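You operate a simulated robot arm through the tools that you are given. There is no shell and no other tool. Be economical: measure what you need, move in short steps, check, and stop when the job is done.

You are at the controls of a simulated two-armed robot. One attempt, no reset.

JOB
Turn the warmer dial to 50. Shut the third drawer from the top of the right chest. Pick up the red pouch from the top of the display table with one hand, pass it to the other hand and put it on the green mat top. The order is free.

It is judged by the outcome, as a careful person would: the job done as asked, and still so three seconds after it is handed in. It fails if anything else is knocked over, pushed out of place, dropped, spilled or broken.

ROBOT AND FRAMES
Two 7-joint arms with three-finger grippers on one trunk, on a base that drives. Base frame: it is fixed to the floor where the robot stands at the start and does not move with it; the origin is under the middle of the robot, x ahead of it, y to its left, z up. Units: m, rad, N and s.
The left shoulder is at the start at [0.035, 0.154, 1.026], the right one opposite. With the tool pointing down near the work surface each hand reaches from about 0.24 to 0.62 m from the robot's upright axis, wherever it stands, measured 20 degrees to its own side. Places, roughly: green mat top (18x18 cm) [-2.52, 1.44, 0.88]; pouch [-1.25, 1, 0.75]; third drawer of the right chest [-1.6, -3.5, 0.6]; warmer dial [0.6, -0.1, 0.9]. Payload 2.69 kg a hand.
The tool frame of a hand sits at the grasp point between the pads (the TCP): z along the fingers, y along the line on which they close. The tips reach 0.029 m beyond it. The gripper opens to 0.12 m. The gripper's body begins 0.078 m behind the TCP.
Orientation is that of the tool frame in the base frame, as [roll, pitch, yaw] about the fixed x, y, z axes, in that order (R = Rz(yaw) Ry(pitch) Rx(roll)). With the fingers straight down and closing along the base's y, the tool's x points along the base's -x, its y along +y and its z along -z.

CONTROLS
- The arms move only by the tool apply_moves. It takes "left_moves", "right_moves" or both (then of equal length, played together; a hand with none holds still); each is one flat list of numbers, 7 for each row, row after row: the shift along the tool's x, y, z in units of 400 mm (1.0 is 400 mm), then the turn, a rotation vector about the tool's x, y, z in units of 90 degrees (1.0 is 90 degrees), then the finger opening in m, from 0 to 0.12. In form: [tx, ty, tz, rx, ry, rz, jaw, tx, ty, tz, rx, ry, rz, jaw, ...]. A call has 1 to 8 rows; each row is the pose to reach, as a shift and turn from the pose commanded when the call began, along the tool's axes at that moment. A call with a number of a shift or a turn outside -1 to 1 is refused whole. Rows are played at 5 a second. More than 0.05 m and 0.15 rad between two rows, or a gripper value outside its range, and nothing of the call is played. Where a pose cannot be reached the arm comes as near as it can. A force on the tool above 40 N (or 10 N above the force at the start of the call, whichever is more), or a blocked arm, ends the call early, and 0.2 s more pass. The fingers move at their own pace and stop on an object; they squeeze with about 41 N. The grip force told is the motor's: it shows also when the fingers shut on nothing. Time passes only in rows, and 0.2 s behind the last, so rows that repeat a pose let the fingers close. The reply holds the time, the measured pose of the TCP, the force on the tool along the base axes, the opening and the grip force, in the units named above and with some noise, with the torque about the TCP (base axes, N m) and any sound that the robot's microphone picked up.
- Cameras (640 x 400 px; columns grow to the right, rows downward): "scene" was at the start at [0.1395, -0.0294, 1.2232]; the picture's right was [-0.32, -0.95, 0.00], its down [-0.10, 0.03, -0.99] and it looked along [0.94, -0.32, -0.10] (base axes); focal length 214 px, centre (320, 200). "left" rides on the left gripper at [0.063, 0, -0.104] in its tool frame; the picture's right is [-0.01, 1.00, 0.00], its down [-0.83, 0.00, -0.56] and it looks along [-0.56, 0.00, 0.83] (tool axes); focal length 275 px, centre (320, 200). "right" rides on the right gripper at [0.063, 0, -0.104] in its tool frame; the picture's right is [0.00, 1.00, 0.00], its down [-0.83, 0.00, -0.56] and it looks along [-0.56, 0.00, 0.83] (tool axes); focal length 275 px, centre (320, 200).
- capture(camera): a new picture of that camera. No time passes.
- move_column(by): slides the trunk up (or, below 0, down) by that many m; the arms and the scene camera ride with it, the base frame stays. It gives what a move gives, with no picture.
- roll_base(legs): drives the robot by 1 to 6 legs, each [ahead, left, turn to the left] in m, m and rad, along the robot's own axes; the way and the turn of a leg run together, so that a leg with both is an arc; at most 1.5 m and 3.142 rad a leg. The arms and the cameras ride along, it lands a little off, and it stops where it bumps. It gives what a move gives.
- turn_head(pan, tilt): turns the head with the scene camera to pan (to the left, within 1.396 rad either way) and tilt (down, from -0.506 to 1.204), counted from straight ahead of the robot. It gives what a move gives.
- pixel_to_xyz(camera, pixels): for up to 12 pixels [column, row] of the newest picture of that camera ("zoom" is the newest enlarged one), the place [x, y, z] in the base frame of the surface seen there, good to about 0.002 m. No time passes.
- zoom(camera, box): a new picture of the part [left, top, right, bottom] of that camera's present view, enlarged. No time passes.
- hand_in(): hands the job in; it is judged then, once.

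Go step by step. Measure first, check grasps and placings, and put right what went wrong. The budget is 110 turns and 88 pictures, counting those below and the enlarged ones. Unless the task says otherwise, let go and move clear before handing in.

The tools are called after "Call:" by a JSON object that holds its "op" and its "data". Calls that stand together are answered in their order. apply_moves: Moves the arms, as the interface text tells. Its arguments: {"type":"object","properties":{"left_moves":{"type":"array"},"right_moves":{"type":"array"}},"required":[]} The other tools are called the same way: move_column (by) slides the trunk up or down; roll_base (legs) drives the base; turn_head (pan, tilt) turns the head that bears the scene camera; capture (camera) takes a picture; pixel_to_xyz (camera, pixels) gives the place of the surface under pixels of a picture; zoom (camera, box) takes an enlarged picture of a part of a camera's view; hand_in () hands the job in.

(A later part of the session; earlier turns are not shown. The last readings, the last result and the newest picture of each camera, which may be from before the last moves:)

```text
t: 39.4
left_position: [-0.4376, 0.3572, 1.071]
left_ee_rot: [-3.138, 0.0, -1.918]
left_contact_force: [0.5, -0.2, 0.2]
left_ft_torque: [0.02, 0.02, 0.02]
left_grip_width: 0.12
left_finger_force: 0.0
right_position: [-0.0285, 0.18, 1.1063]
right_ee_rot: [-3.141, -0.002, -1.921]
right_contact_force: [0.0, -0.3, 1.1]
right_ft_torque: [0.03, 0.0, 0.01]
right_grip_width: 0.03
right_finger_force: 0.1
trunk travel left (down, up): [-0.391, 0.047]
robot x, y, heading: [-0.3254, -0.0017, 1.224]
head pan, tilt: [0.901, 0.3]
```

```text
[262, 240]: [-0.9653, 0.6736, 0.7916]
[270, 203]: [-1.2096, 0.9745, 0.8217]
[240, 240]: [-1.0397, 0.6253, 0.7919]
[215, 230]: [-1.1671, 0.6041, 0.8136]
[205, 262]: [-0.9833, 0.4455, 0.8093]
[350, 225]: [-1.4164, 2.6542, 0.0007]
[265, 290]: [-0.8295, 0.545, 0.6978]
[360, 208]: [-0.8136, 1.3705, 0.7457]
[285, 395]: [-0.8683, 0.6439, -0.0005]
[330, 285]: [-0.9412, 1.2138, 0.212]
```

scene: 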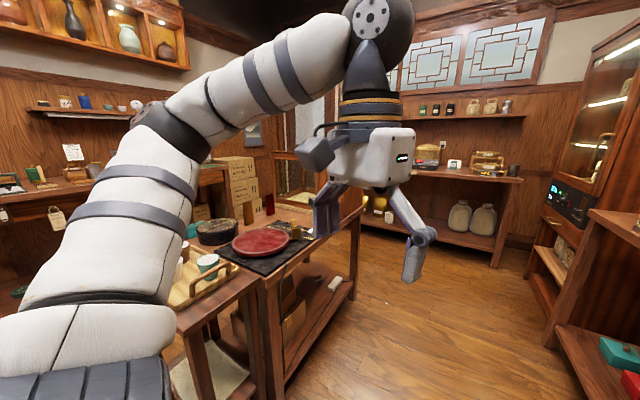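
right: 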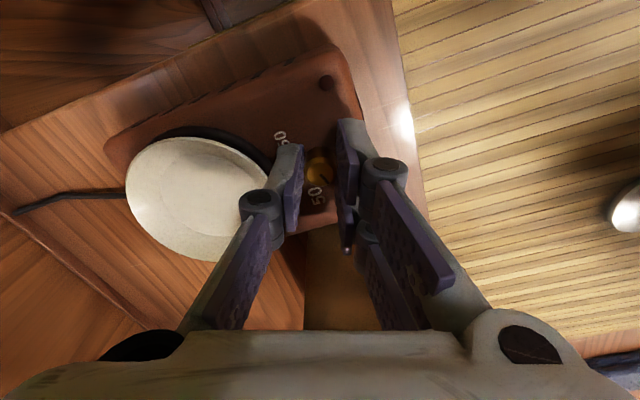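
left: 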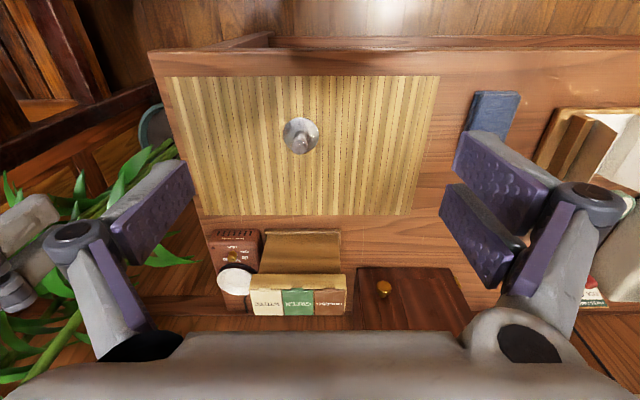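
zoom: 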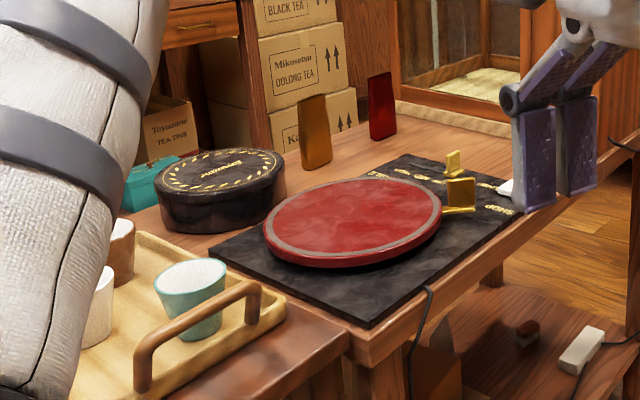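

The red pouch stands at about (-1.21, 0.975, 0.82) beside an orange one; the round red thing is a plate. The table's near edge is at x≈-0.82, so I'll drive along the corridor to (-0.32, 0.95) and face it.

Call:
{"op": "roll_base", "data": {"legs": [[0, 0, 0.349], [0.95, 0, 0], [0, 0, 1.57]]}}

Call:
{"op": "turn_head", "data": {"pan": 0.0, "tilt": 0.5}}

Call:
{"op": "capture", "data": {"camera": "scene"}}

```text
t: 49.1
left_position: [-0.6276, 0.6859, 1.0712]
left_ee_rot: [-3.139, 0.0, -0.001]
left_contact_force: [0.0, -1.0, 0.3]
left_ft_torque: [0.0, 0.02, 0.0]
left_grip_width: 0.1199
left_finger_force: 0.1
right_position: [-0.5998, 1.1311, 1.1056]
right_ee_rot: [-3.14, -0.002, -0.003]
right_contact_force: [0.7, 0.0, -0.3]
right_ft_torque: [-0.01, -0.01, 0.0]
right_grip_width: 0.0298
right_finger_force: 0.0
trunk travel left (down, up): [-0.391, 0.047]
robot x, y, heading: [-0.3255, 0.9127, 3.14]
head pan, tilt: [0.901, 0.3]
```

```text
t: 50.3
left_position: [-0.6279, 0.6864, 1.0721]
left_ee_rot: [-3.14, 0.001, 0.001]
left_contact_force: [0.9, 0.6, 0.8]
left_ft_torque: [-0.01, -0.05, 0.01]
left_grip_width: 0.12
left_finger_force: 0.1
right_position: [-0.6001, 1.13, 1.1062]
right_ee_rot: [3.14, -0.002, -0.001]
right_contact_force: [0.2, -0.2, 0.0]
right_ft_torque: [0.0, 0.01, 0.02]
right_grip_width: 0.0299
right_finger_force: 0.0
trunk travel left (down, up): [-0.391, 0.047]
robot x, y, heading: [-0.3291, 0.9097, 3.137]
head pan, tilt: [0.0, 0.499]
```

```text
58 pictures are left
```

scene: 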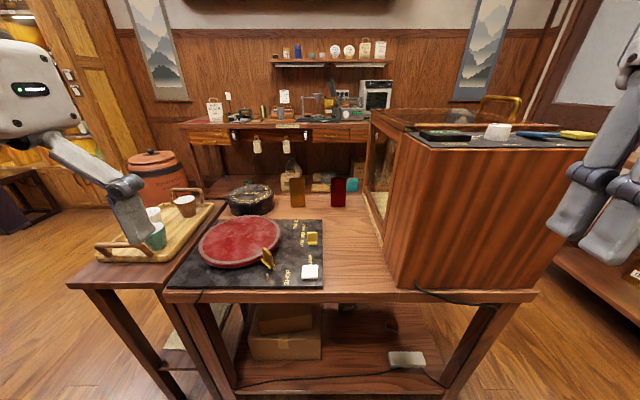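

The red pouch is at (338,192), between the orange pouch and a display case. I'll zoom and measure.

Call:
{"op": "zoom", "data": {"camera": "scene", "box": [270, 160, 390, 235]}}

Call:
{"op": "pixel_to_xyz", "data": {"camera": "zoom", "pixels": [[365, 170], [330, 100], [395, 100], [365, 240], [335, 235], [395, 235], [150, 170], [430, 130], [480, 250], [510, 350], [230, 250], [600, 60]]}}

Call:
{"op": "pixel_to_xyz", "data": {"camera": "scene", "pixels": [[395, 290], [372, 118], [430, 150], [300, 298], [520, 292], [310, 272], [313, 238], [268, 258], [350, 112], [280, 125], [250, 205]]}}

```text
5.33 times, centred on (330, 198) of scene
```

zoom: 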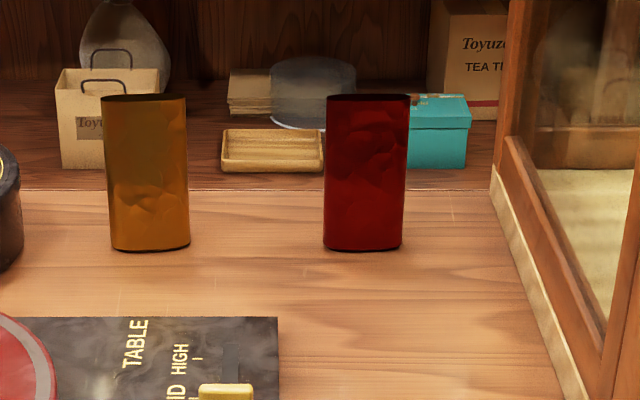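

```text
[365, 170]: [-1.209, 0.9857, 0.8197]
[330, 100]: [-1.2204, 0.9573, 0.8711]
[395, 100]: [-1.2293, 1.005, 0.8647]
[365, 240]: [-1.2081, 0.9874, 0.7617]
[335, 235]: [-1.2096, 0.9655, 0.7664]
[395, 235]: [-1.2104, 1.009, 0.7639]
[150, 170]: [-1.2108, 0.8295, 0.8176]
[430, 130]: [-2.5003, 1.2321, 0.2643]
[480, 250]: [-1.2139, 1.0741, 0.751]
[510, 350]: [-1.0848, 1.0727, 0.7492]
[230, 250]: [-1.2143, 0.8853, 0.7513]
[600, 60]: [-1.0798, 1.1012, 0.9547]
```

```text
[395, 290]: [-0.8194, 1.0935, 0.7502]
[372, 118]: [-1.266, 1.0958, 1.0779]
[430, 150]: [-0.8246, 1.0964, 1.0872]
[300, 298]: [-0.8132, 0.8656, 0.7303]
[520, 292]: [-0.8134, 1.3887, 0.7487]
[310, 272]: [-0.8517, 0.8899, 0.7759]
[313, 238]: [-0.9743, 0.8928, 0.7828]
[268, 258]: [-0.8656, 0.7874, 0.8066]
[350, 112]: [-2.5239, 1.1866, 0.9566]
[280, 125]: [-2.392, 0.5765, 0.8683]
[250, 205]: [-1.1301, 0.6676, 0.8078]
```

The pouch is upright: front face x≈-1.209, y 0.957–1.013, top z≈0.875, with 6 cm to the case. I'll take it by its thickness with the left hand pointing down, so I raise the right hand clear and pre-turn the left wrist.

Call:
{"op": "apply_moves", "data": {"left_moves": [0, 0, 0, 0, 0, 0.095, 0.12, 0, 0, 0, 0, 0, 0.19, 0.12, 0, 0, 0, 0, 0, 0.285, 0.12, 0, 0, 0, 0, 0, 0.38, 0.12, 0, 0, 0, 0, 0, 0.475, 0.12, 0, 0, 0, 0, 0, 0.57, 0.12, 0, 0, 0, 0, 0, 0.665, 0.12, 0, 0, 0, 0, 0, 0.76, 0.12], "right_moves": [0, 0, -0.08, 0, 0, 0, 0.03, 0, 0, -0.16, 0, 0, 0, 0.03, 0, 0, -0.24, 0, 0, 0, 0.03, 0, -0.05, -0.3, 0, 0, 0, 0.03, 0, -0.1, -0.3, 0, 0, 0, 0.03, 0, -0.15, -0.3, 0, 0, 0, 0.03, 0, -0.2, -0.3, 0, 0, 0, 0.03, 0, -0.25, -0.3, 0, 0, 0, 0.03]}}

```text
t: 52.1
left_position: [-0.6286, 0.6856, 1.0714]
left_ee_rot: [-3.141, 0.0, -1.197]
left_contact_force: [-0.5, -0.2, 0.0]
left_ft_torque: [0.02, -0.02, 0.04]
left_grip_width: 0.1204
left_finger_force: 0.0
right_position: [-0.6418, 1.1523, 1.126]
right_ee_rot: [-3.141, -0.001, -0.002]
right_contact_force: [0.4, 0.2, -0.2]
right_ft_torque: [-0.02, -0.01, 0.01]
right_grip_width: 0.0303
right_finger_force: 0.1
right hand out of reach, approached as far as the arm can: row 1, 2, 3, 4, 5, 6, 7, 8
trunk travel left (down, up): [-0.391, 0.047]
robot x, y, heading: [-0.3316, 0.9073, 3.141]
head pan, tilt: [0.0, 0.499]
```

The right hand cannot go higher, so I'll tuck it nearer the body and raise the column 4 cm to keep it above the case corner.

Call:
{"op": "apply_moves", "data": {"right_moves": [0.07, -0.02, 0, 0, 0, 0, 0.03, 0.14, -0.04, 0, 0, 0, 0, 0.03, 0.21, -0.06, 0, 0, 0, 0, 0.03, 0.27, -0.08, 0, 0, 0, 0, 0.03]}}

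Call:
{"op": "move_column", "data": {"by": 0.045}}

```text
t: 53.1
left_position: [-0.6276, 0.6839, 1.0716]
left_ee_rot: [3.14, 0.001, -1.195]
left_contact_force: [-0.4, 0.0, 0.7]
left_ft_torque: [-0.02, 0.02, 0.04]
left_grip_width: 0.1199
left_finger_force: 0.1
right_position: [-0.5434, 1.1513, 1.0935]
right_ee_rot: [3.139, -0.002, -0.002]
right_contact_force: [0.6, -0.5, -0.8]
right_ft_torque: [0.02, 0.05, 0.01]
right_grip_width: 0.0299
right_finger_force: 0.0
right hand out of reach, approached as far as the arm can: row 1, 2, 3, 4
trunk travel left (down, up): [-0.391, 0.047]
robot x, y, heading: [-0.3285, 0.9141, 3.138]
head pan, tilt: [0.0, 0.499]
```

```text
t: 53.9
left_position: [-0.6283, 0.6862, 1.1164]
left_ee_rot: [-3.139, -0.001, -1.195]
left_contact_force: [-1.4, -0.6, -0.4]
left_ft_torque: [-0.02, -0.07, 0.01]
left_grip_width: 0.1199
left_finger_force: 0.1
right_position: [-0.5483, 1.1517, 1.1356]
right_ee_rot: [-3.14, -0.003, -0.001]
right_contact_force: [-0.4, 0.1, 0.0]
right_ft_torque: [0.0, -0.05, -0.01]
right_grip_width: 0.0299
right_finger_force: 0.1
trunk travel left (down, up): [-0.436, 0.002]
robot x, y, heading: [-0.3274, 0.9123, 3.147]
head pan, tilt: [0.0, 0.499]
```

Now I'll drive to about (-0.645, 0.935) and turn 0.377 to the right so the left wrist's closing axis lies along x.

Call:
{"op": "roll_base", "data": {"legs": [[0.2, -0.02, 0], [0, 0, -0.377], [0.105, 0.04, 0]]}}

Call:
{"op": "turn_head", "data": {"pan": 0.3, "tilt": 0.75}}

Call:
{"op": "capture", "data": {"camera": "scene"}}

Call:
{"op": "capture", "data": {"camera": "left"}}

```text
t: 57.5
left_position: [-0.9969, 0.8277, 1.1167]
left_ee_rot: [-3.141, 0.001, -1.563]
left_contact_force: [-0.5, -0.4, 0.6]
left_ft_torque: [0.0, -0.02, 0.0]
left_grip_width: 0.1199
left_finger_force: 0.1
right_position: [-0.7552, 1.2341, 1.1339]
right_ee_rot: [3.141, -0.001, -0.371]
right_contact_force: [0.4, 0.6, -0.2]
right_ft_torque: [0.01, -0.01, -0.01]
right_grip_width: 0.0301
right_finger_force: 0.2
trunk travel left (down, up): [-0.436, 0.002]
robot x, y, heading: [-0.6403, 0.93, 2.771]
head pan, tilt: [0.0, 0.499]
```

```text
t: 58.2
left_position: [-0.9963, 0.8281, 1.1172]
left_ee_rot: [3.141, 0.003, -1.564]
left_contact_force: [0.4, -0.2, 0.3]
left_ft_torque: [0.01, -0.01, 0.0]
left_grip_width: 0.12
left_finger_force: 0.1
right_position: [-0.7542, 1.2335, 1.1359]
right_ee_rot: [-3.141, -0.001, -0.37]
right_contact_force: [-0.4, 0.2, 0.0]
right_ft_torque: [-0.01, 0.0, -0.02]
right_grip_width: 0.0301
right_finger_force: 0.0
trunk travel left (down, up): [-0.436, 0.002]
robot x, y, heading: [-0.6354, 0.9323, 2.775]
head pan, tilt: [0.3, 0.75]
```

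```text
56 pictures are left
```

scene: 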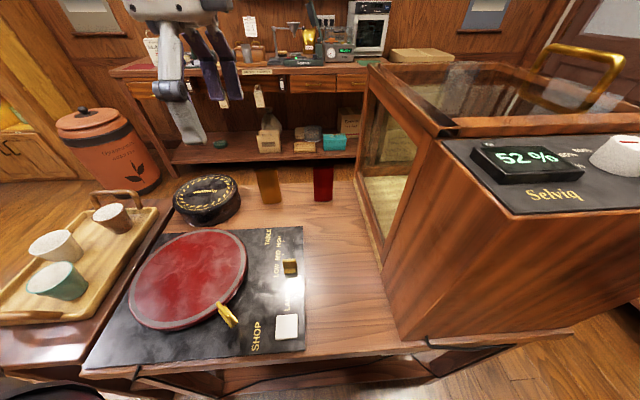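

```text
55 pictures are left
```

left: 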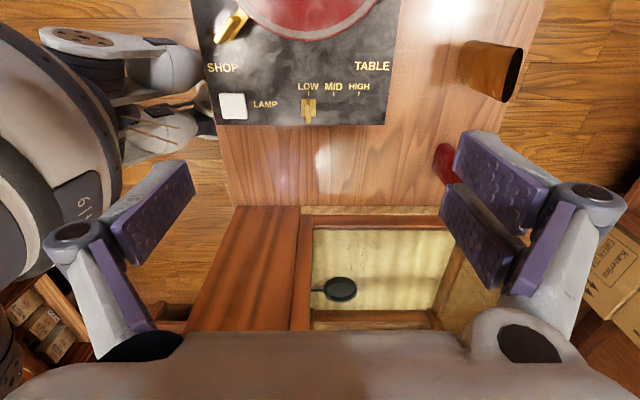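

The left hand is aligned, with its closing axis along x. I'll move it over the pouch at z 1.0 and take a look.

Call:
{"op": "apply_moves", "data": {"left_moves": [-0.057, 0.08, 0.04, 0, 0, 0, 0.12, -0.114, 0.16, 0.08, 0, 0, 0, 0.12, -0.171, 0.24, 0.12, 0, 0, 0, 0.12, -0.228, 0.32, 0.16, 0, 0, 0, 0.12, -0.285, 0.4, 0.2, 0, 0, 0, 0.12, -0.342, 0.48, 0.24, 0, 0, 0, 0.12, -0.4, 0.557, 0.29, 0, 0, 0, 0.12, -0.4, 0.557, 0.29, 0, 0, 0, 0.12]}}

Call:
{"op": "capture", "data": {"camera": "left"}}

Call:
{"op": "capture", "data": {"camera": "scene"}}

```text
t: 60.0
left_position: [-1.2073, 0.9712, 0.9973]
left_ee_rot: [3.141, 0.004, -1.566]
left_contact_force: [-0.5, -0.7, 0.1]
left_ft_torque: [-0.01, 0.01, 0.0]
left_grip_width: 0.1199
left_finger_force: 0.0
left hand out of reach, approached as far as the arm can: row 7, 8
right_position: [-0.7533, 1.234, 1.1353]
right_ee_rot: [3.141, 0.0, -0.37]
right_contact_force: [-0.3, 0.0, -0.7]
right_ft_torque: [0.01, -0.02, 0.02]
right_grip_width: 0.0301
right_finger_force: 0.0
trunk travel left (down, up): [-0.436, 0.002]
robot x, y, heading: [-0.6375, 0.9302, 2.771]
head pan, tilt: [0.3, 0.75]
```

```text
54 pictures are left
```

left: 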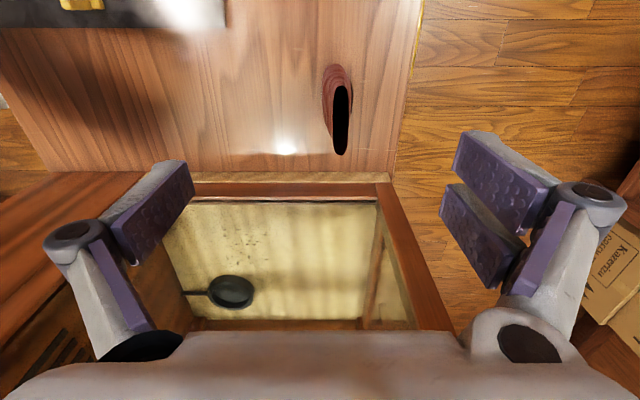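

```text
53 pictures are left
```

scene: 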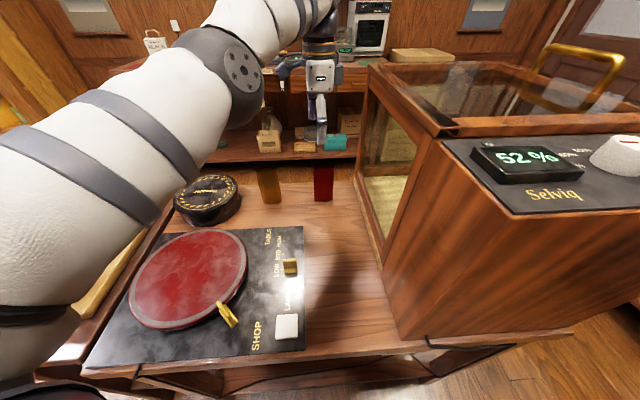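

The pouch's open top is at (341,120). Measuring its rim.

Call:
{"op": "pixel_to_xyz", "data": {"camera": "left", "pixels": [[341, 86], [341, 153], [332, 120], [349, 120], [335, 100], [325, 85], [337, 68], [345, 75], [290, 125], [290, 185]]}}

Call:
{"op": "zoom", "data": {"camera": "left", "box": [290, 50, 400, 170]}}

```text
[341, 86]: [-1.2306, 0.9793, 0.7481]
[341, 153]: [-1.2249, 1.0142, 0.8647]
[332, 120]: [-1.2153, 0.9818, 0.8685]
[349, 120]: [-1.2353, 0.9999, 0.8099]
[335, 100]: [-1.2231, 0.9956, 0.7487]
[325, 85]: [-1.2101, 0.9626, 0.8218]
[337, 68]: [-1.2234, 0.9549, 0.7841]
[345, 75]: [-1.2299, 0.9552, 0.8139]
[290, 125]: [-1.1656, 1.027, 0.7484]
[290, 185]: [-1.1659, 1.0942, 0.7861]
```

```text
3.33 times, centred on (345, 110) of left
```

zoom: 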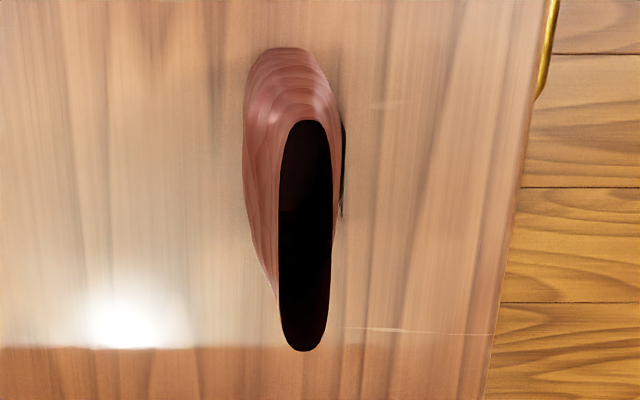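

The pouch's top is about 2 cm thick, centred at (-1.2245, 0.986) with its top at z≈0.87. I'll descend to z 0.92 above it first, with the jaw at 7 cm.

Call:
{"op": "apply_moves", "data": {"left_moves": [0, 0, 0.06, 0, 0, 0, 0.09, -0.015, 0.02, 0.12, 0, 0, 0, 0.07, -0.037, 0.043, 0.18, 0, 0, 0, 0.07, -0.037, 0.043, 0.18, 0, 0, 0, 0.07]}}

Call:
{"op": "capture", "data": {"camera": "left"}}

```text
t: 61.0
left_position: [-1.2137, 0.9863, 0.9241]
left_ee_rot: [-3.141, 0.001, -1.565]
left_contact_force: [0.3, -0.1, 1.2]
left_ft_torque: [0.03, 0.0, 0.01]
left_grip_width: 0.0698
left_finger_force: 0.1
left hand out of reach, approached as far as the arm can: row 3, 4
right_position: [-0.7541, 1.2334, 1.1353]
right_ee_rot: [3.14, -0.002, -0.37]
right_contact_force: [-0.6, -0.4, -0.4]
right_ft_torque: [0.0, 0.01, 0.01]
right_grip_width: 0.0299
right_finger_force: 0.1
trunk travel left (down, up): [-0.436, 0.002]
robot x, y, heading: [-0.6351, 0.9282, 2.767]
head pan, tilt: [0.3, 0.75]
```

```text
51 pictures are left
```

left: 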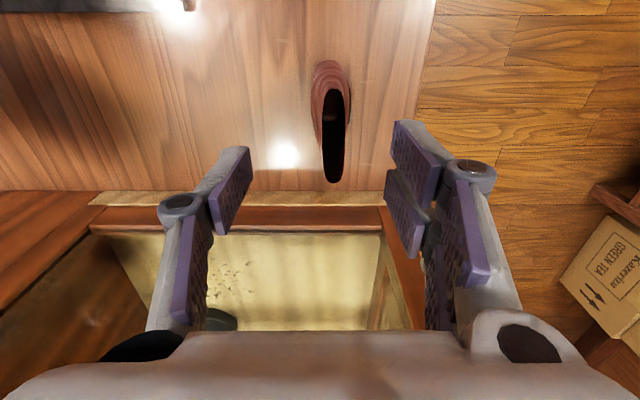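

The arm is about 1 cm short at full reach. I'll drive 2 cm ahead.

Call:
{"op": "roll_base", "data": {"legs": [[0.025, 0, 0]]}}

```text
t: 61.9
left_position: [-1.2392, 0.9939, 0.9236]
left_ee_rot: [-3.14, 0.002, -1.563]
left_contact_force: [-0.1, 0.6, -0.4]
left_ft_torque: [0.0, -0.04, 0.01]
left_grip_width: 0.0699
left_finger_force: 0.1
right_position: [-0.7768, 1.2433, 1.1358]
right_ee_rot: [-3.141, -0.001, -0.37]
right_contact_force: [-0.8, -0.2, -0.1]
right_ft_torque: [0.0, -0.03, 0.01]
right_grip_width: 0.03
right_finger_force: 0.1
trunk travel left (down, up): [-0.436, 0.002]
robot x, y, heading: [-0.6599, 0.9416, 2.767]
head pan, tilt: [0.3, 0.75]
```

Call:
{"op": "apply_moves", "data": {"left_moves": [0.02, -0.037, 0, 0, 0, 0, 0.07, 0.02, -0.037, 0, 0, 0, 0, 0.07]}}

Call:
{"op": "capture", "data": {"camera": "left"}}

```text
t: 62.5
left_position: [-1.2243, 0.9844, 0.9239]
left_ee_rot: [3.141, 0.003, -1.563]
left_contact_force: [-0.5, 0.0, -0.1]
left_ft_torque: [-0.01, -0.02, -0.01]
left_grip_width: 0.0698
left_finger_force: 0.0
right_position: [-0.7788, 1.2428, 1.1345]
right_ee_rot: [-3.141, -0.002, -0.37]
right_contact_force: [0.5, 0.3, 0.1]
right_ft_torque: [0.0, 0.01, -0.01]
right_grip_width: 0.0301
right_finger_force: 0.1
trunk travel left (down, up): [-0.436, 0.002]
robot x, y, heading: [-0.6588, 0.9436, 2.778]
head pan, tilt: [0.3, 0.75]
```

```text
50 pictures are left
```

left: 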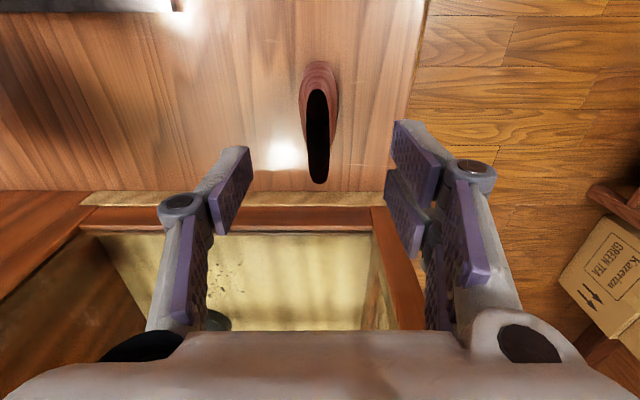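

Centred: the pouch sits at column 318, midway between the fingers. Descending to z≈0.855 and closing.

Call:
{"op": "apply_moves", "data": {"left_moves": [0, 0, 0.06, 0, 0, 0, 0.07, 0, 0, 0.12, 0, 0, 0, 0.07, 0, 0, 0.17, 0, 0, 0, 0.07, 0, 0, 0.17, 0, 0, 0, 0.07]}}

Call:
{"op": "capture", "data": {"camera": "left"}}

Call:
{"op": "zoom", "data": {"camera": "scene", "box": [250, 80, 400, 220]}}

```text
t: 63.5
left_position: [-1.2257, 0.9837, 0.8578]
left_ee_rot: [3.139, 0.001, -1.563]
left_contact_force: [-0.3, 0.0, 0.2]
left_ft_torque: [0.02, 0.02, 0.01]
left_grip_width: 0.0699
left_finger_force: 0.0
right_position: [-0.7782, 1.2414, 1.136]
right_ee_rot: [-3.14, -0.002, -0.37]
right_contact_force: [0.4, 0.6, -1.3]
right_ft_torque: [0.01, 0.01, 0.03]
right_grip_width: 0.0301
right_finger_force: 0.1
trunk travel left (down, up): [-0.436, 0.002]
robot x, y, heading: [-0.6607, 0.9402, 2.771]
head pan, tilt: [0.3, 0.75]
```

```text
49 pictures are left
```

left: 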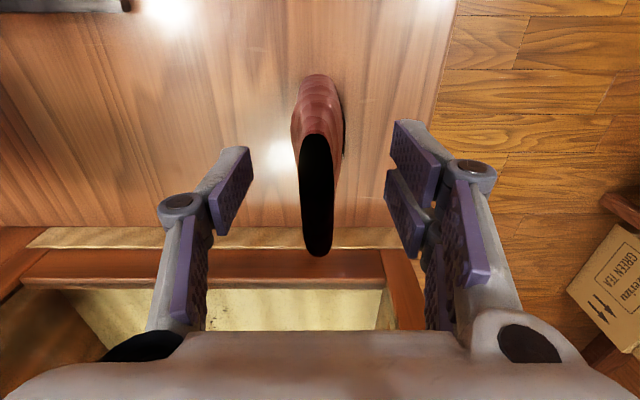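

```text
2.86 times, centred on (325, 150) of scene
```

zoom: 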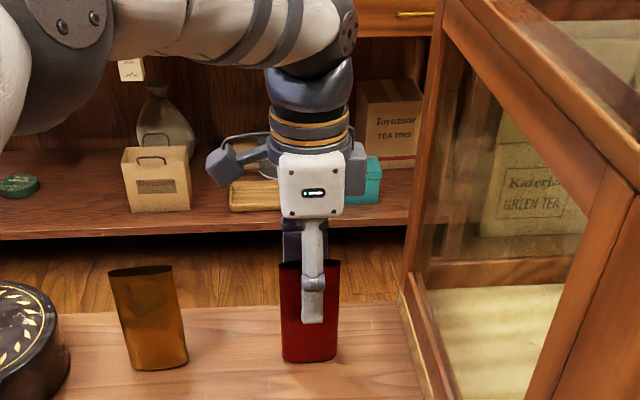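

The fingers straddle the pouch well. Closing.

Call:
{"op": "apply_moves", "data": {"left_moves": [0, 0, 0, 0, 0, 0, 0.04, 0, 0, 0, 0, 0, 0, 0.02, 0, 0, 0, 0, 0, 0, 0.0, 0, 0, 0, 0, 0, 0, 0.0]}}

Call:
{"op": "apply_moves", "data": {"left_moves": [0, 0, -0.05, 0, 0, 0, 0.0, 0, 0, -0.12, 0, 0, 0, 0.0, 0, 0, -0.2, 0, 0, 0, 0.0]}}

Call:
{"op": "zoom", "data": {"camera": "scene", "box": [250, 50, 400, 220]}}

Call:
{"op": "capture", "data": {"camera": "left"}}

```text
t: 64.5
left_position: [-1.2253, 0.984, 0.8585]
left_ee_rot: [-3.14, 0.002, -1.561]
left_contact_force: [0.3, -0.7, -0.8]
left_ft_torque: [-0.01, 0.03, 0.02]
left_grip_width: 0.0206
left_finger_force: 40.7
right_position: [-0.7775, 1.243, 1.1357]
right_ee_rot: [3.141, -0.001, -0.367]
right_contact_force: [1.1, -0.2, 0.7]
right_ft_torque: [-0.05, -0.01, 0.0]
right_grip_width: 0.0299
right_finger_force: 0.1
trunk travel left (down, up): [-0.436, 0.002]
robot x, y, heading: [-0.6638, 0.9396, 2.769]
head pan, tilt: [0.3, 0.75]
```

```text
t: 65.3
left_position: [-1.2224, 0.9868, 0.9378]
left_ee_rot: [3.14, 0.003, -1.562]
left_contact_force: [-0.1, 0.2, 0.1]
left_ft_torque: [-0.01, 0.02, 0.01]
left_grip_width: 0.0208
left_finger_force: 40.7
right_position: [-0.7766, 1.2427, 1.1344]
right_ee_rot: [3.141, 0.001, -0.37]
right_contact_force: [-0.2, -0.1, 0.1]
right_ft_torque: [-0.03, 0.03, -0.03]
right_grip_width: 0.0301
right_finger_force: 0.0
trunk travel left (down, up): [-0.436, 0.002]
robot x, y, heading: [-0.6615, 0.9446, 2.771]
head pan, tilt: [0.3, 0.75]
```

```text
2.35 times, centred on (325, 135) of scene
```

zoom: 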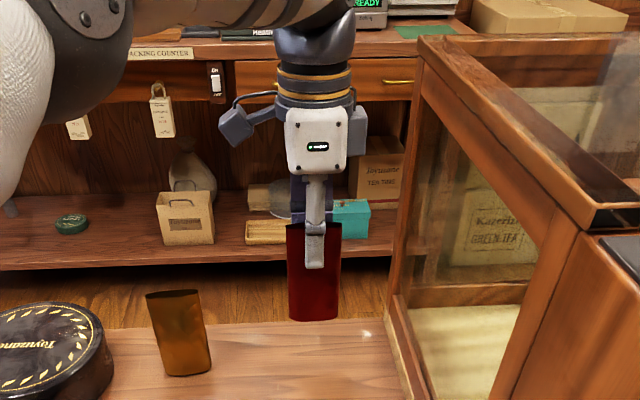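

```text
46 pictures are left
```

left: 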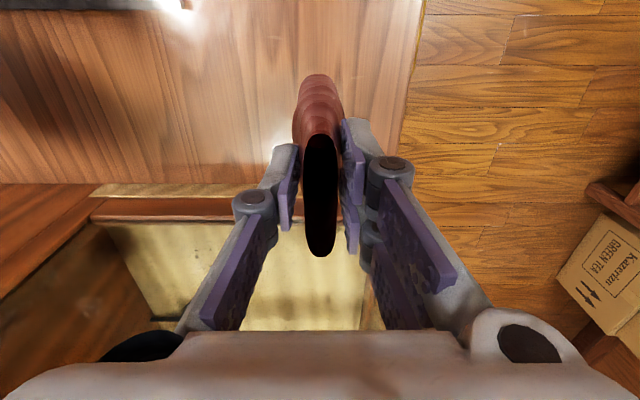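

The pouch is held (20.6 mm, 41 N) and lifted. I'll raise and draw it in toward the robot, then back away from the table.

Call:
{"op": "apply_moves", "data": {"left_moves": [0, 0, -0.1, 0, 0, 0, 0.0, 0, -0.06, -0.18, 0, 0, 0, 0.0, 0, -0.16, -0.23, 0, 0, 0, 0.0, 0, -0.26, -0.26, 0, 0, 0, 0.0, 0, -0.36, -0.28, 0, 0, 0, 0.0, 0, -0.46, -0.28, 0, 0, 0, 0.0, 0, -0.5, -0.28, 0, 0, 0, 0.0]}}

Call:
{"op": "roll_base", "data": {"legs": [[-0.33, 0, 0], [0, 0, 0.37]]}}

Call:
{"op": "turn_head", "data": {"pan": 0.0, "tilt": 0.3}}

Call:
{"op": "capture", "data": {"camera": "scene"}}

```text
t: 66.9
left_position: [-1.0222, 0.9896, 1.0492]
left_ee_rot: [3.14, 0.001, -1.562]
left_contact_force: [0.9, -0.2, -0.1]
left_ft_torque: [0.01, 0.0, -0.02]
left_grip_width: 0.0207
left_finger_force: 40.9
right_position: [-0.7765, 1.2422, 1.1355]
right_ee_rot: [3.141, -0.002, -0.37]
right_contact_force: [-0.1, 0.6, 0.2]
right_ft_torque: [-0.04, 0.0, -0.04]
right_grip_width: 0.0302
right_finger_force: 0.1
trunk travel left (down, up): [-0.436, 0.002]
robot x, y, heading: [-0.6619, 0.9399, 2.769]
head pan, tilt: [0.3, 0.75]
```

```text
t: 70.1
left_position: [-0.7127, 0.7414, 1.0492]
left_ee_rot: [-3.141, 0.001, -1.203]
left_contact_force: [-1.0, 0.3, 0.1]
left_ft_torque: [-0.03, -0.01, 0.0]
left_grip_width: 0.0203
left_finger_force: 41.1
right_position: [-0.5726, 1.0641, 1.1353]
right_ee_rot: [3.141, -0.002, -0.009]
right_contact_force: [0.0, 0.0, -0.5]
right_ft_torque: [-0.03, 0.0, 0.0]
right_grip_width: 0.03
right_finger_force: 0.0
trunk travel left (down, up): [-0.436, 0.002]
robot x, y, heading: [-0.3557, 0.8253, 3.134]
head pan, tilt: [0.3, 0.75]
```

```text
t: 71.0
left_position: [-0.7142, 0.7412, 1.0487]
left_ee_rot: [3.141, 0.001, -1.203]
left_contact_force: [0.1, 0.5, 0.7]
left_ft_torque: [0.03, 0.0, 0.02]
left_grip_width: 0.0205
left_finger_force: 41.0
right_position: [-0.5724, 1.0635, 1.1347]
right_ee_rot: [3.14, 0.0, -0.008]
right_contact_force: [-0.4, -0.9, 0.1]
right_ft_torque: [-0.01, 0.01, -0.06]
right_grip_width: 0.0302
right_finger_force: 0.1
trunk travel left (down, up): [-0.436, 0.002]
robot x, y, heading: [-0.3576, 0.8252, 3.131]
head pan, tilt: [0.0, 0.3]
```

```text
45 pictures are left
```

scene: 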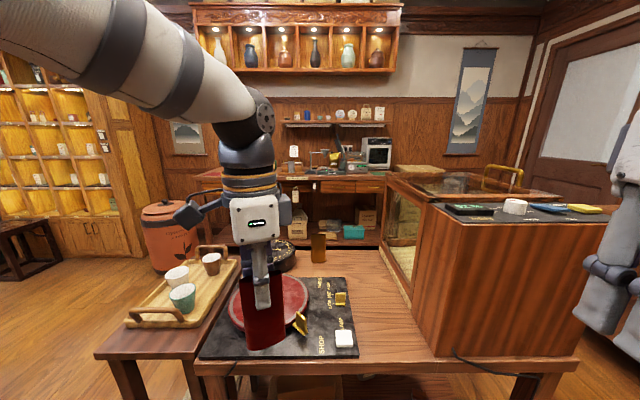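

The pouch hangs safely. For the handover I'll turn the left wrist so the pouch's width runs ahead, and the right hand will take its near edge pitched forward-down; the left hand goes to (0.48 ahead, 0.06 right) of the robot at z 1.0.

Call:
{"op": "apply_moves", "data": {"left_moves": [-0.057, 0.019, 0.015, 0, 0, -0.0949, 0.0, -0.114, 0.038, 0.03, 0, 0, -0.1898, 0.0, -0.171, 0.057, 0.045, 0, 0, -0.2847, 0.0, -0.228, 0.077, 0.06, 0, 0, -0.3796, 0.0, -0.286, 0.096, 0.076, 0, 0, -0.4745, 0.0, -0.343, 0.115, 0.091, 0, 0, -0.5694, 0.0, -0.4, 0.135, 0.106, 0, 0, -0.6643, 0.0, -0.458, 0.154, 0.122, 0, 0, -0.759, 0.0]}}

Call:
{"op": "turn_head", "data": {"pan": -0.1, "tilt": 0.5}}

Call:
{"op": "capture", "data": {"camera": "scene"}}

```text
t: 72.8
left_position: [-0.8259, 0.8774, 1.0012]
left_ee_rot: [3.138, 0.002, -0.105]
left_contact_force: [0.4, -0.4, 0.0]
left_ft_torque: [0.02, 0.04, -0.03]
left_grip_width: 0.018
left_finger_force: 41.2
left hand out of reach, approached as far as the arm can: row 8
right_position: [-0.5725, 1.0645, 1.1349]
right_ee_rot: [-3.141, 0.002, -0.008]
right_contact_force: [-0.1, 0.3, -0.2]
right_ft_torque: [0.0, 0.01, 0.04]
right_grip_width: 0.03
right_finger_force: 0.1
trunk travel left (down, up): [-0.436, 0.002]
robot x, y, heading: [-0.3597, 0.8217, 3.132]
head pan, tilt: [0.0, 0.3]
```

```text
t: 73.6
left_position: [-0.8272, 0.8768, 1.0005]
left_ee_rot: [-3.14, 0.002, -0.107]
left_contact_force: [0.4, -0.9, -0.3]
left_ft_torque: [0.0, -0.01, 0.04]
left_grip_width: 0.0183
left_finger_force: 40.8
right_position: [-0.5737, 1.0651, 1.1357]
right_ee_rot: [3.141, -0.002, -0.008]
right_contact_force: [-0.4, -0.3, 0.2]
right_ft_torque: [0.0, 0.01, -0.03]
right_grip_width: 0.0301
right_finger_force: 0.1
trunk travel left (down, up): [-0.436, 0.002]
robot x, y, heading: [-0.3573, 0.8242, 3.134]
head pan, tilt: [-0.099, 0.499]
```

```text
44 pictures are left
```

scene: 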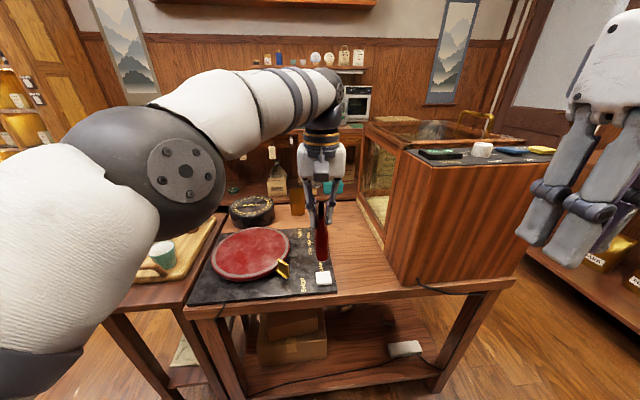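

The left hand holds at (-0.827, 0.877, 1.0), yaw -0.107. I'll check the pouch in its grip, which now reads 18 mm.

Call:
{"op": "zoom", "data": {"camera": "scene", "box": [270, 130, 380, 290]}}

Call:
{"op": "capture", "data": {"camera": "left"}}

```text
2.50 times, centred on (325, 210) of scene
```

zoom: 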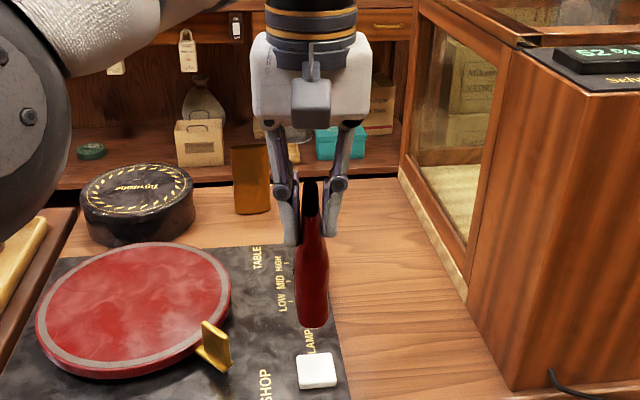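

```text
42 pictures are left
```

left: 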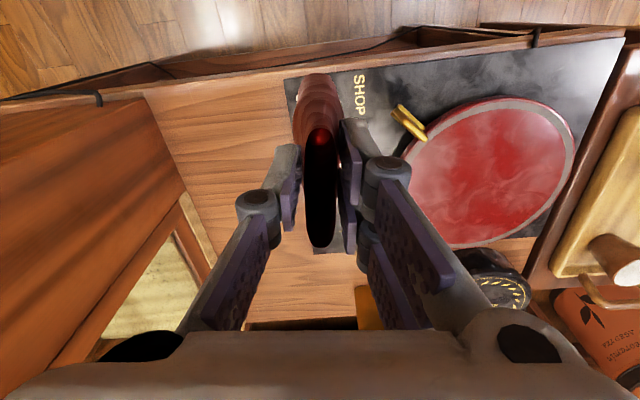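

The pouch hangs upright, slightly pinched at the neck and thicker below. I'll measure its near edge for the right hand.

Call:
{"op": "pixel_to_xyz", "data": {"camera": "zoom", "pixels": [[312, 200], [312, 260], [312, 290], [312, 318], [300, 290], [326, 290], [312, 240]]}}

Call:
{"op": "pixel_to_xyz", "data": {"camera": "left", "pixels": [[320, 240], [320, 85], [320, 110], [298, 110], [340, 110], [333, 180]]}}

```text
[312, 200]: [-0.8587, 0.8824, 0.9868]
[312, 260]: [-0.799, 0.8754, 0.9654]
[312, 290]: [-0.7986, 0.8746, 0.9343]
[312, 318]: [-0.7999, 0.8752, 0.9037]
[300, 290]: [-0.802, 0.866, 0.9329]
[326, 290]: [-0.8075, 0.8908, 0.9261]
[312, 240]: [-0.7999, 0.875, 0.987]
```

```text
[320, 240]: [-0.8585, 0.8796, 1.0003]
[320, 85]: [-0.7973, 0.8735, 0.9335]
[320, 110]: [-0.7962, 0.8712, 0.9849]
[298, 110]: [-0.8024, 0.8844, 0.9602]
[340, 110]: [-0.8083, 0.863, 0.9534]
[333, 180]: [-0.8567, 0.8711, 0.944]
```

The near edge is at x≈-0.798, y≈0.875, with the bottom at z≈0.893. I'll bring the right hand, pitched 60° forward, to a pre-grasp 8 cm short of it with the jaw at 7 cm.

Call:
{"op": "apply_moves", "data": {"right_moves": [-0.053, 0.062, 0.05, 0.0042, -0.083, 0.0072, 0.07, -0.106, 0.123, 0.1, 0.0083, -0.1665, 0.0144, 0.07, -0.16, 0.185, 0.149, 0.0125, -0.25, 0.0216, 0.07, -0.213, 0.247, 0.198, 0.0167, -0.333, 0.0289, 0.07, -0.266, 0.308, 0.248, 0.0208, -0.416, 0.0361, 0.07, -0.32, 0.37, 0.298, 0.025, -0.5, 0.0433, 0.07, -0.373, 0.432, 0.347, 0.0291, -0.583, 0.0505, 0.07, -0.426, 0.4935, 0.397, 0.0333, -0.666, 0.0577, 0.07]}}

Call:
{"op": "capture", "data": {"camera": "scene"}}

Call:
{"op": "capture", "data": {"camera": "right"}}

```text
t: 75.4
left_position: [-0.8273, 0.8763, 1.0006]
left_ee_rot: [-3.139, 0.0, -0.109]
left_contact_force: [0.6, 0.0, -0.2]
left_ft_torque: [0.04, 0.02, 0.02]
left_grip_width: 0.0184
left_finger_force: 40.5
right_position: [-0.7462, 0.8643, 0.9756]
right_ee_rot: [-3.14, 1.045, -0.105]
right_contact_force: [0.2, 0.9, 0.2]
right_ft_torque: [0.06, 0.04, 0.02]
right_grip_width: 0.0701
right_finger_force: 0.0
trunk travel left (down, up): [-0.436, 0.002]
robot x, y, heading: [-0.3561, 0.8226, 3.13]
head pan, tilt: [-0.099, 0.499]
```

```text
41 pictures are left
```

scene: 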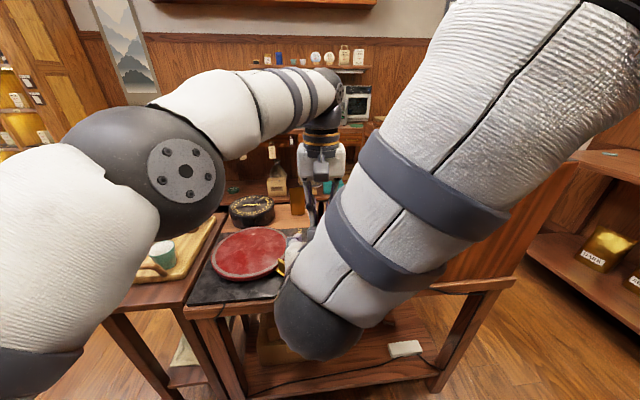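

```text
40 pictures are left
```

right: 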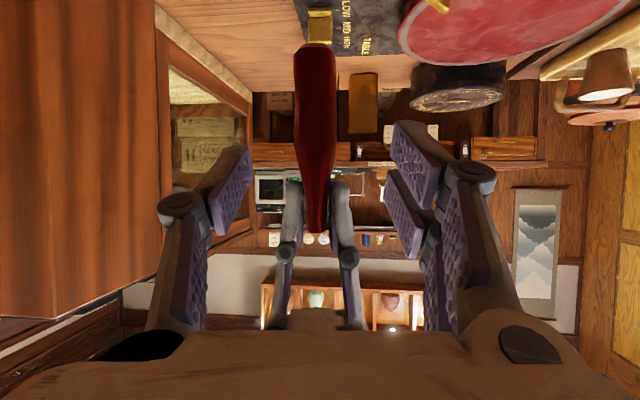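

The pre-grasp is clean: the pouch is centred at column ~316 between the right fingers. Advancing 8 cm along the fingers.

Call:
{"op": "apply_moves", "data": {"right_moves": [0, -0.008, 0.07, 0, 0, 0, 0.07, 0, -0.008, 0.14, 0, 0, 0, 0.07, 0, -0.008, 0.2, 0, 0, 0, 0.07, 0, -0.008, 0.2, 0, 0, 0, 0.07]}}

Call:
{"op": "capture", "data": {"camera": "right"}}

```text
t: 76.4
left_position: [-0.8282, 0.8769, 1.0039]
left_ee_rot: [-3.14, 0.001, -0.108]
left_contact_force: [0.2, 0.5, 1.2]
left_ft_torque: [-0.01, 0.01, -0.02]
left_grip_width: 0.0182
left_finger_force: 40.8
right_position: [-0.8141, 0.8772, 0.9364]
right_ee_rot: [-3.14, 1.046, -0.107]
right_contact_force: [-0.2, 1.0, 0.1]
right_ft_torque: [-0.03, 0.01, -0.01]
right_grip_width: 0.07
right_finger_force: 0.1
trunk travel left (down, up): [-0.436, 0.002]
robot x, y, heading: [-0.3525, 0.8274, 3.13]
head pan, tilt: [-0.099, 0.499]
```

```text
39 pictures are left
```

right: 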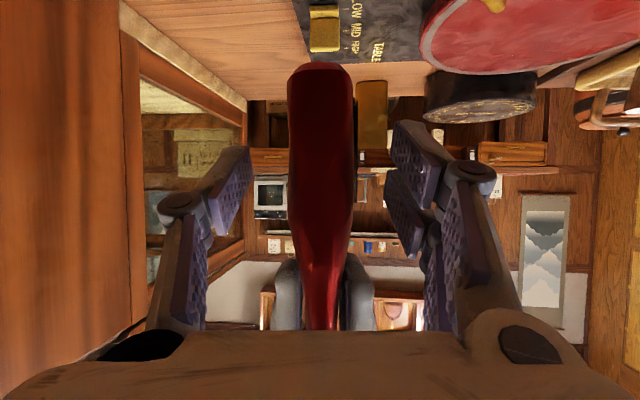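

Closing the right hand on the pouch's lower near edge.

Call:
{"op": "apply_moves", "data": {"right_moves": [0, 0, 0, 0, 0, 0, 0.045, 0, 0, 0, 0, 0, 0, 0.02, 0, 0, 0, 0, 0, 0, 0.0, 0, 0, 0, 0, 0, 0, 0.0]}}

Call:
{"op": "capture", "data": {"camera": "right"}}

```text
t: 77.4
left_position: [-0.8266, 0.8781, 1.0019]
left_ee_rot: [-3.14, 0.003, -0.11]
left_contact_force: [1.0, 4.3, 2.4]
left_ft_torque: [0.12, -0.02, -0.08]
left_grip_width: 0.0182
left_finger_force: 41.3
right_position: [-0.8136, 0.8768, 0.9349]
right_ee_rot: [-3.14, 1.045, -0.108]
right_contact_force: [-2.3, -3.7, -2.9]
right_ft_torque: [0.13, -0.09, 0.12]
right_grip_width: 0.0281
right_finger_force: 41.0
trunk travel left (down, up): [-0.436, 0.002]
robot x, y, heading: [-0.3569, 0.8251, 3.135]
head pan, tilt: [-0.099, 0.499]
```

```text
38 pictures are left
```

right: 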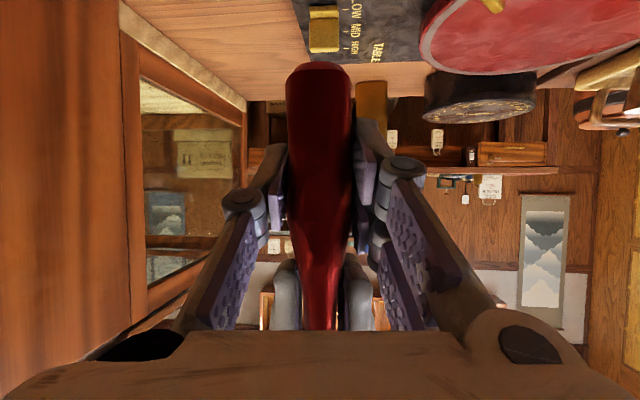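

The right hand grips at 28 mm, 41 N. Now I'll open the left hand, lift it straight up and move it aside.

Call:
{"op": "apply_moves", "data": {"left_moves": [0, 0, 0, 0, 0, 0, 0.06, 0, 0, 0, 0, 0, 0, 0.07, 0, 0, -0.1, 0, 0, 0, 0.07, 0, 0, -0.2, 0, 0, 0, 0.07, 0, 0, -0.3, 0, 0, 0, 0.07, 0.02, 0.1, -0.33, 0, 0, 0, 0.07, 0.05, 0.2, -0.33, 0, 0, 0, 0.07, 0.08, 0.3, -0.33, 0, 0, 0, 0.07]}}

Call:
{"op": "capture", "data": {"camera": "right"}}

Call:
{"op": "capture", "data": {"camera": "scene"}}

```text
t: 79.2
left_position: [-0.8049, 0.7514, 1.1409]
left_ee_rot: [-3.138, 0.005, -0.108]
left_contact_force: [0.3, -0.8, -0.5]
left_ft_torque: [0.06, -0.03, 0.0]
left_grip_width: 0.0699
left_finger_force: 0.1
left hand out of reach, approached as far as the arm can: row 3, 4, 5, 6, 7
right_position: [-0.8133, 0.8768, 0.9367]
right_ee_rot: [-3.139, 1.047, -0.108]
right_contact_force: [-1.1, -0.5, 0.1]
right_ft_torque: [0.02, -0.01, 0.01]
right_grip_width: 0.028
right_finger_force: 41.3
trunk travel left (down, up): [-0.436, 0.002]
robot x, y, heading: [-0.3539, 0.8253, 3.131]
head pan, tilt: [-0.099, 0.499]
```

```text
37 pictures are left
```

right: 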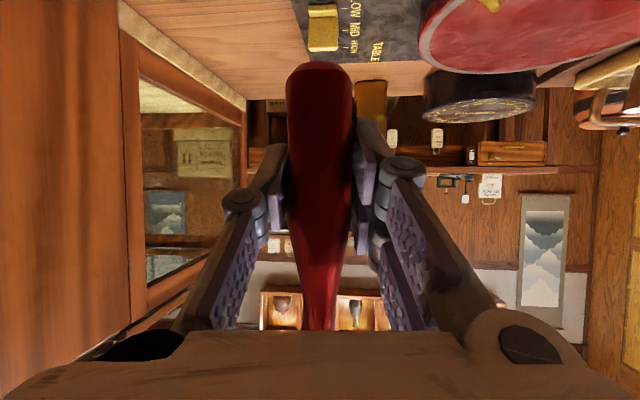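

```text
36 pictures are left
```

scene: 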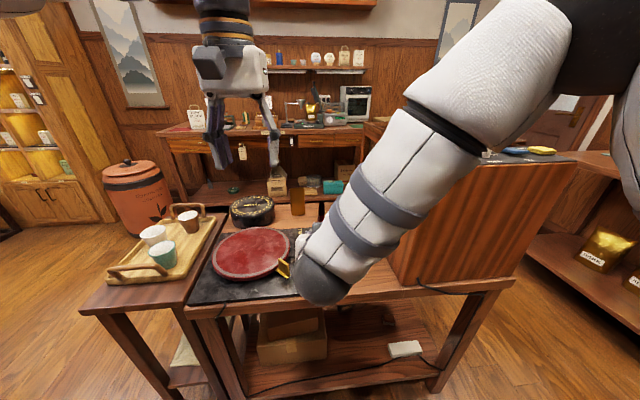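

Handover succeeded: the pouch stays upright in the right hand. I'll lift it, back away and turn to face +y to look at the route around the case to the back counter.

Call:
{"op": "apply_moves", "data": {"right_moves": [-0.087, 0, -0.05, 0, 0, 0, 0.0, -0.173, 0, -0.1, 0, 0, 0, 0.0, -0.135, 0, -0.17, 0, 0, 0, 0.0, -0.098, 0, -0.23, 0, 0, 0, 0.0]}}

Call:
{"op": "roll_base", "data": {"legs": [[-0.12, 0, 0], [0, 0, -1.56]]}}

Call:
{"op": "turn_head", "data": {"pan": 0.6, "tilt": 0.3}}

Call:
{"op": "capture", "data": {"camera": "scene"}}

```text
t: 80.2
left_position: [-0.8057, 0.7543, 1.1394]
left_ee_rot: [-3.14, 0.002, -0.108]
left_contact_force: [-0.2, -0.3, 0.5]
left_ft_torque: [-0.01, -0.03, 0.01]
left_grip_width: 0.07
left_finger_force: 0.0
right_position: [-0.7526, 0.8704, 1.0147]
right_ee_rot: [-3.14, 1.047, -0.107]
right_contact_force: [-0.5, 0.0, -0.5]
right_ft_torque: [-0.01, -0.03, -0.01]
right_grip_width: 0.028
right_finger_force: 40.3
trunk travel left (down, up): [-0.436, 0.002]
robot x, y, heading: [-0.3547, 0.8212, 3.133]
head pan, tilt: [-0.099, 0.499]
```

```text
t: 85.1
left_position: [-0.3214, 1.2692, 1.139]
left_ee_rot: [-3.139, 0.002, -1.645]
left_contact_force: [0.8, -1.0, 0.4]
left_ft_torque: [-0.03, -0.03, 0.0]
left_grip_width: 0.07
left_finger_force: 0.1
right_position: [-0.2023, 1.2211, 1.016]
right_ee_rot: [3.142, 1.045, -1.646]
right_contact_force: [0.8, -0.1, 0.2]
right_ft_torque: [-0.01, -0.02, 0.0]
right_grip_width: 0.0276
right_finger_force: 40.6
trunk travel left (down, up): [-0.436, 0.002]
robot x, y, heading: [-0.2366, 0.8231, 1.596]
head pan, tilt: [-0.099, 0.499]
```

```text
t: 86.2
left_position: [-0.322, 1.2696, 1.1389]
left_ee_rot: [-3.139, 0.002, -1.646]
left_contact_force: [-0.2, 0.6, 0.1]
left_ft_torque: [0.01, 0.03, -0.02]
left_grip_width: 0.0701
left_finger_force: 0.1
right_position: [-0.2027, 1.2203, 1.0148]
right_ee_rot: [-3.14, 1.045, -1.647]
right_contact_force: [0.8, 0.2, -0.4]
right_ft_torque: [0.02, 0.0, -0.01]
right_grip_width: 0.0277
right_finger_force: 41.0
trunk travel left (down, up): [-0.436, 0.002]
robot x, y, heading: [-0.2375, 0.821, 1.597]
head pan, tilt: [0.6, 0.3]
```

```text
35 pictures are left
```

scene: 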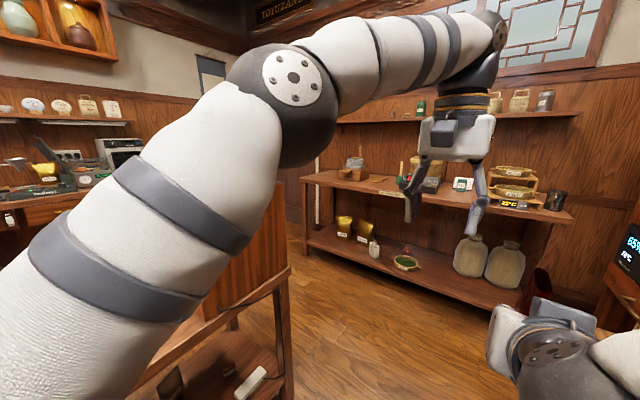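

There is open floor between the case and the north shelf. I'll measure the shelf front, the counter and the case corner to choose the path.

Call:
{"op": "pixel_to_xyz", "data": {"camera": "scene", "pixels": [[305, 180], [520, 212], [320, 240], [285, 270], [50, 205], [55, 180], [270, 330], [5, 200], [300, 210], [420, 350]]}}

```text
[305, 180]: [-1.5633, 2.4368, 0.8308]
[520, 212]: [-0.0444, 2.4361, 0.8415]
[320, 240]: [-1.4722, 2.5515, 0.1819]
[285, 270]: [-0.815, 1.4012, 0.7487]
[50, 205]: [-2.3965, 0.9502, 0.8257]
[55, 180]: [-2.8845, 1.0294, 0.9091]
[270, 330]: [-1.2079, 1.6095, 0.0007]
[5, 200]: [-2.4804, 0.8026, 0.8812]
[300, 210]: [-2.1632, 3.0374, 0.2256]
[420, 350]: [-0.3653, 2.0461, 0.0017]
```

The corridor between the case (y 1.40) and the north shelf (y 2.44) is about 1 m wide. I'll go up to y≈1.85, turn to face -x and drive part of the way.

Call:
{"op": "roll_base", "data": {"legs": [[1.02, 0, 0], [0, 0, 1.545], [0.9, 0, 0]]}}

Call:
{"op": "turn_head", "data": {"pan": 0.15, "tilt": 0.4}}

Call:
{"op": "capture", "data": {"camera": "scene"}}

```text
t: 99.4
left_position: [-1.6191, 1.7035, 1.138]
left_ee_rot: [-3.139, 0.002, -0.078]
left_contact_force: [-0.4, -0.4, 0.9]
left_ft_torque: [0.0, -0.03, -0.04]
left_grip_width: 0.0701
left_finger_force: 0.0
right_position: [-1.5703, 1.8205, 1.0151]
right_ee_rot: [-3.14, 1.046, -0.079]
right_contact_force: [0.2, 0.2, 0.6]
right_ft_torque: [0.0, -0.02, 0.04]
right_grip_width: 0.0278
right_finger_force: 41.0
trunk travel left (down, up): [-0.436, 0.002]
robot x, y, heading: [-1.1712, 1.785, -3.121]
head pan, tilt: [0.6, 0.3]
```

```text
t: 100.3
left_position: [-1.6184, 1.7033, 1.1391]
left_ee_rot: [-3.14, 0.002, -0.078]
left_contact_force: [-0.3, 0.2, -0.1]
left_ft_torque: [0.02, 0.01, -0.01]
left_grip_width: 0.0698
left_finger_force: 0.1
right_position: [-1.5708, 1.8216, 1.015]
right_ee_rot: [3.14, 1.046, -0.077]
right_contact_force: [0.6, -1.0, -0.6]
right_ft_torque: [-0.01, 0.0, 0.02]
right_grip_width: 0.0281
right_finger_force: 41.1
trunk travel left (down, up): [-0.436, 0.002]
robot x, y, heading: [-1.1727, 1.7873, -3.12]
head pan, tilt: [0.15, 0.4]
```

```text
34 pictures are left
```

scene: 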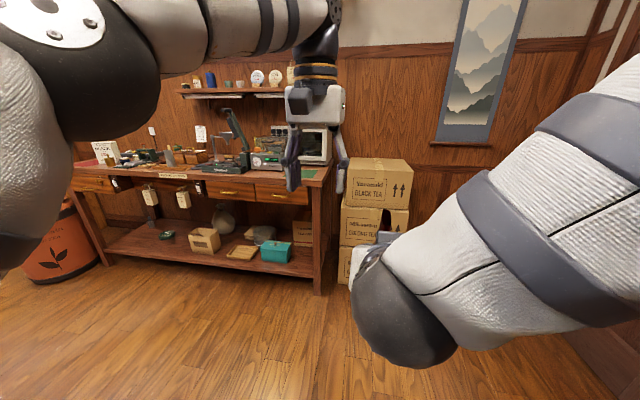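

The counter is ahead-left and the green mat seems to be near (306,172), by the counter's right end. Zoom and measure.

Call:
{"op": "zoom", "data": {"camera": "scene", "box": [220, 110, 360, 210]}}

Call:
{"op": "pixel_to_xyz", "data": {"camera": "zoom", "pixels": [[370, 285], [325, 282], [420, 285], [370, 270], [370, 300], [240, 330], [200, 240], [420, 200], [460, 340], [420, 330]]}}

```text
4.00 times, centred on (290, 160) of scene
```

zoom: 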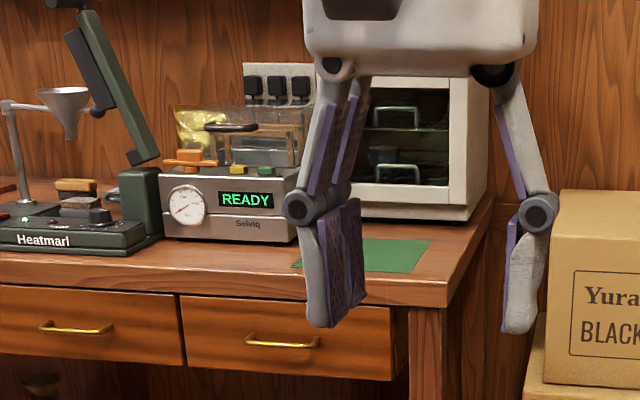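

```text
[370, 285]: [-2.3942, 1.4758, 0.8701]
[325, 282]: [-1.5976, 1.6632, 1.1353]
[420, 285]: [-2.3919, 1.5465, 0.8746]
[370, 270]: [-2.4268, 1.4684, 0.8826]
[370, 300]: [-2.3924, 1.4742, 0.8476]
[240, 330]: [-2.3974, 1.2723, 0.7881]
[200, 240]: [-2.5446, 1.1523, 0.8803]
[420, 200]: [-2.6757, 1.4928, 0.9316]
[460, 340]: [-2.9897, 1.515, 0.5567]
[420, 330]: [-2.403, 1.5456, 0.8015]
```

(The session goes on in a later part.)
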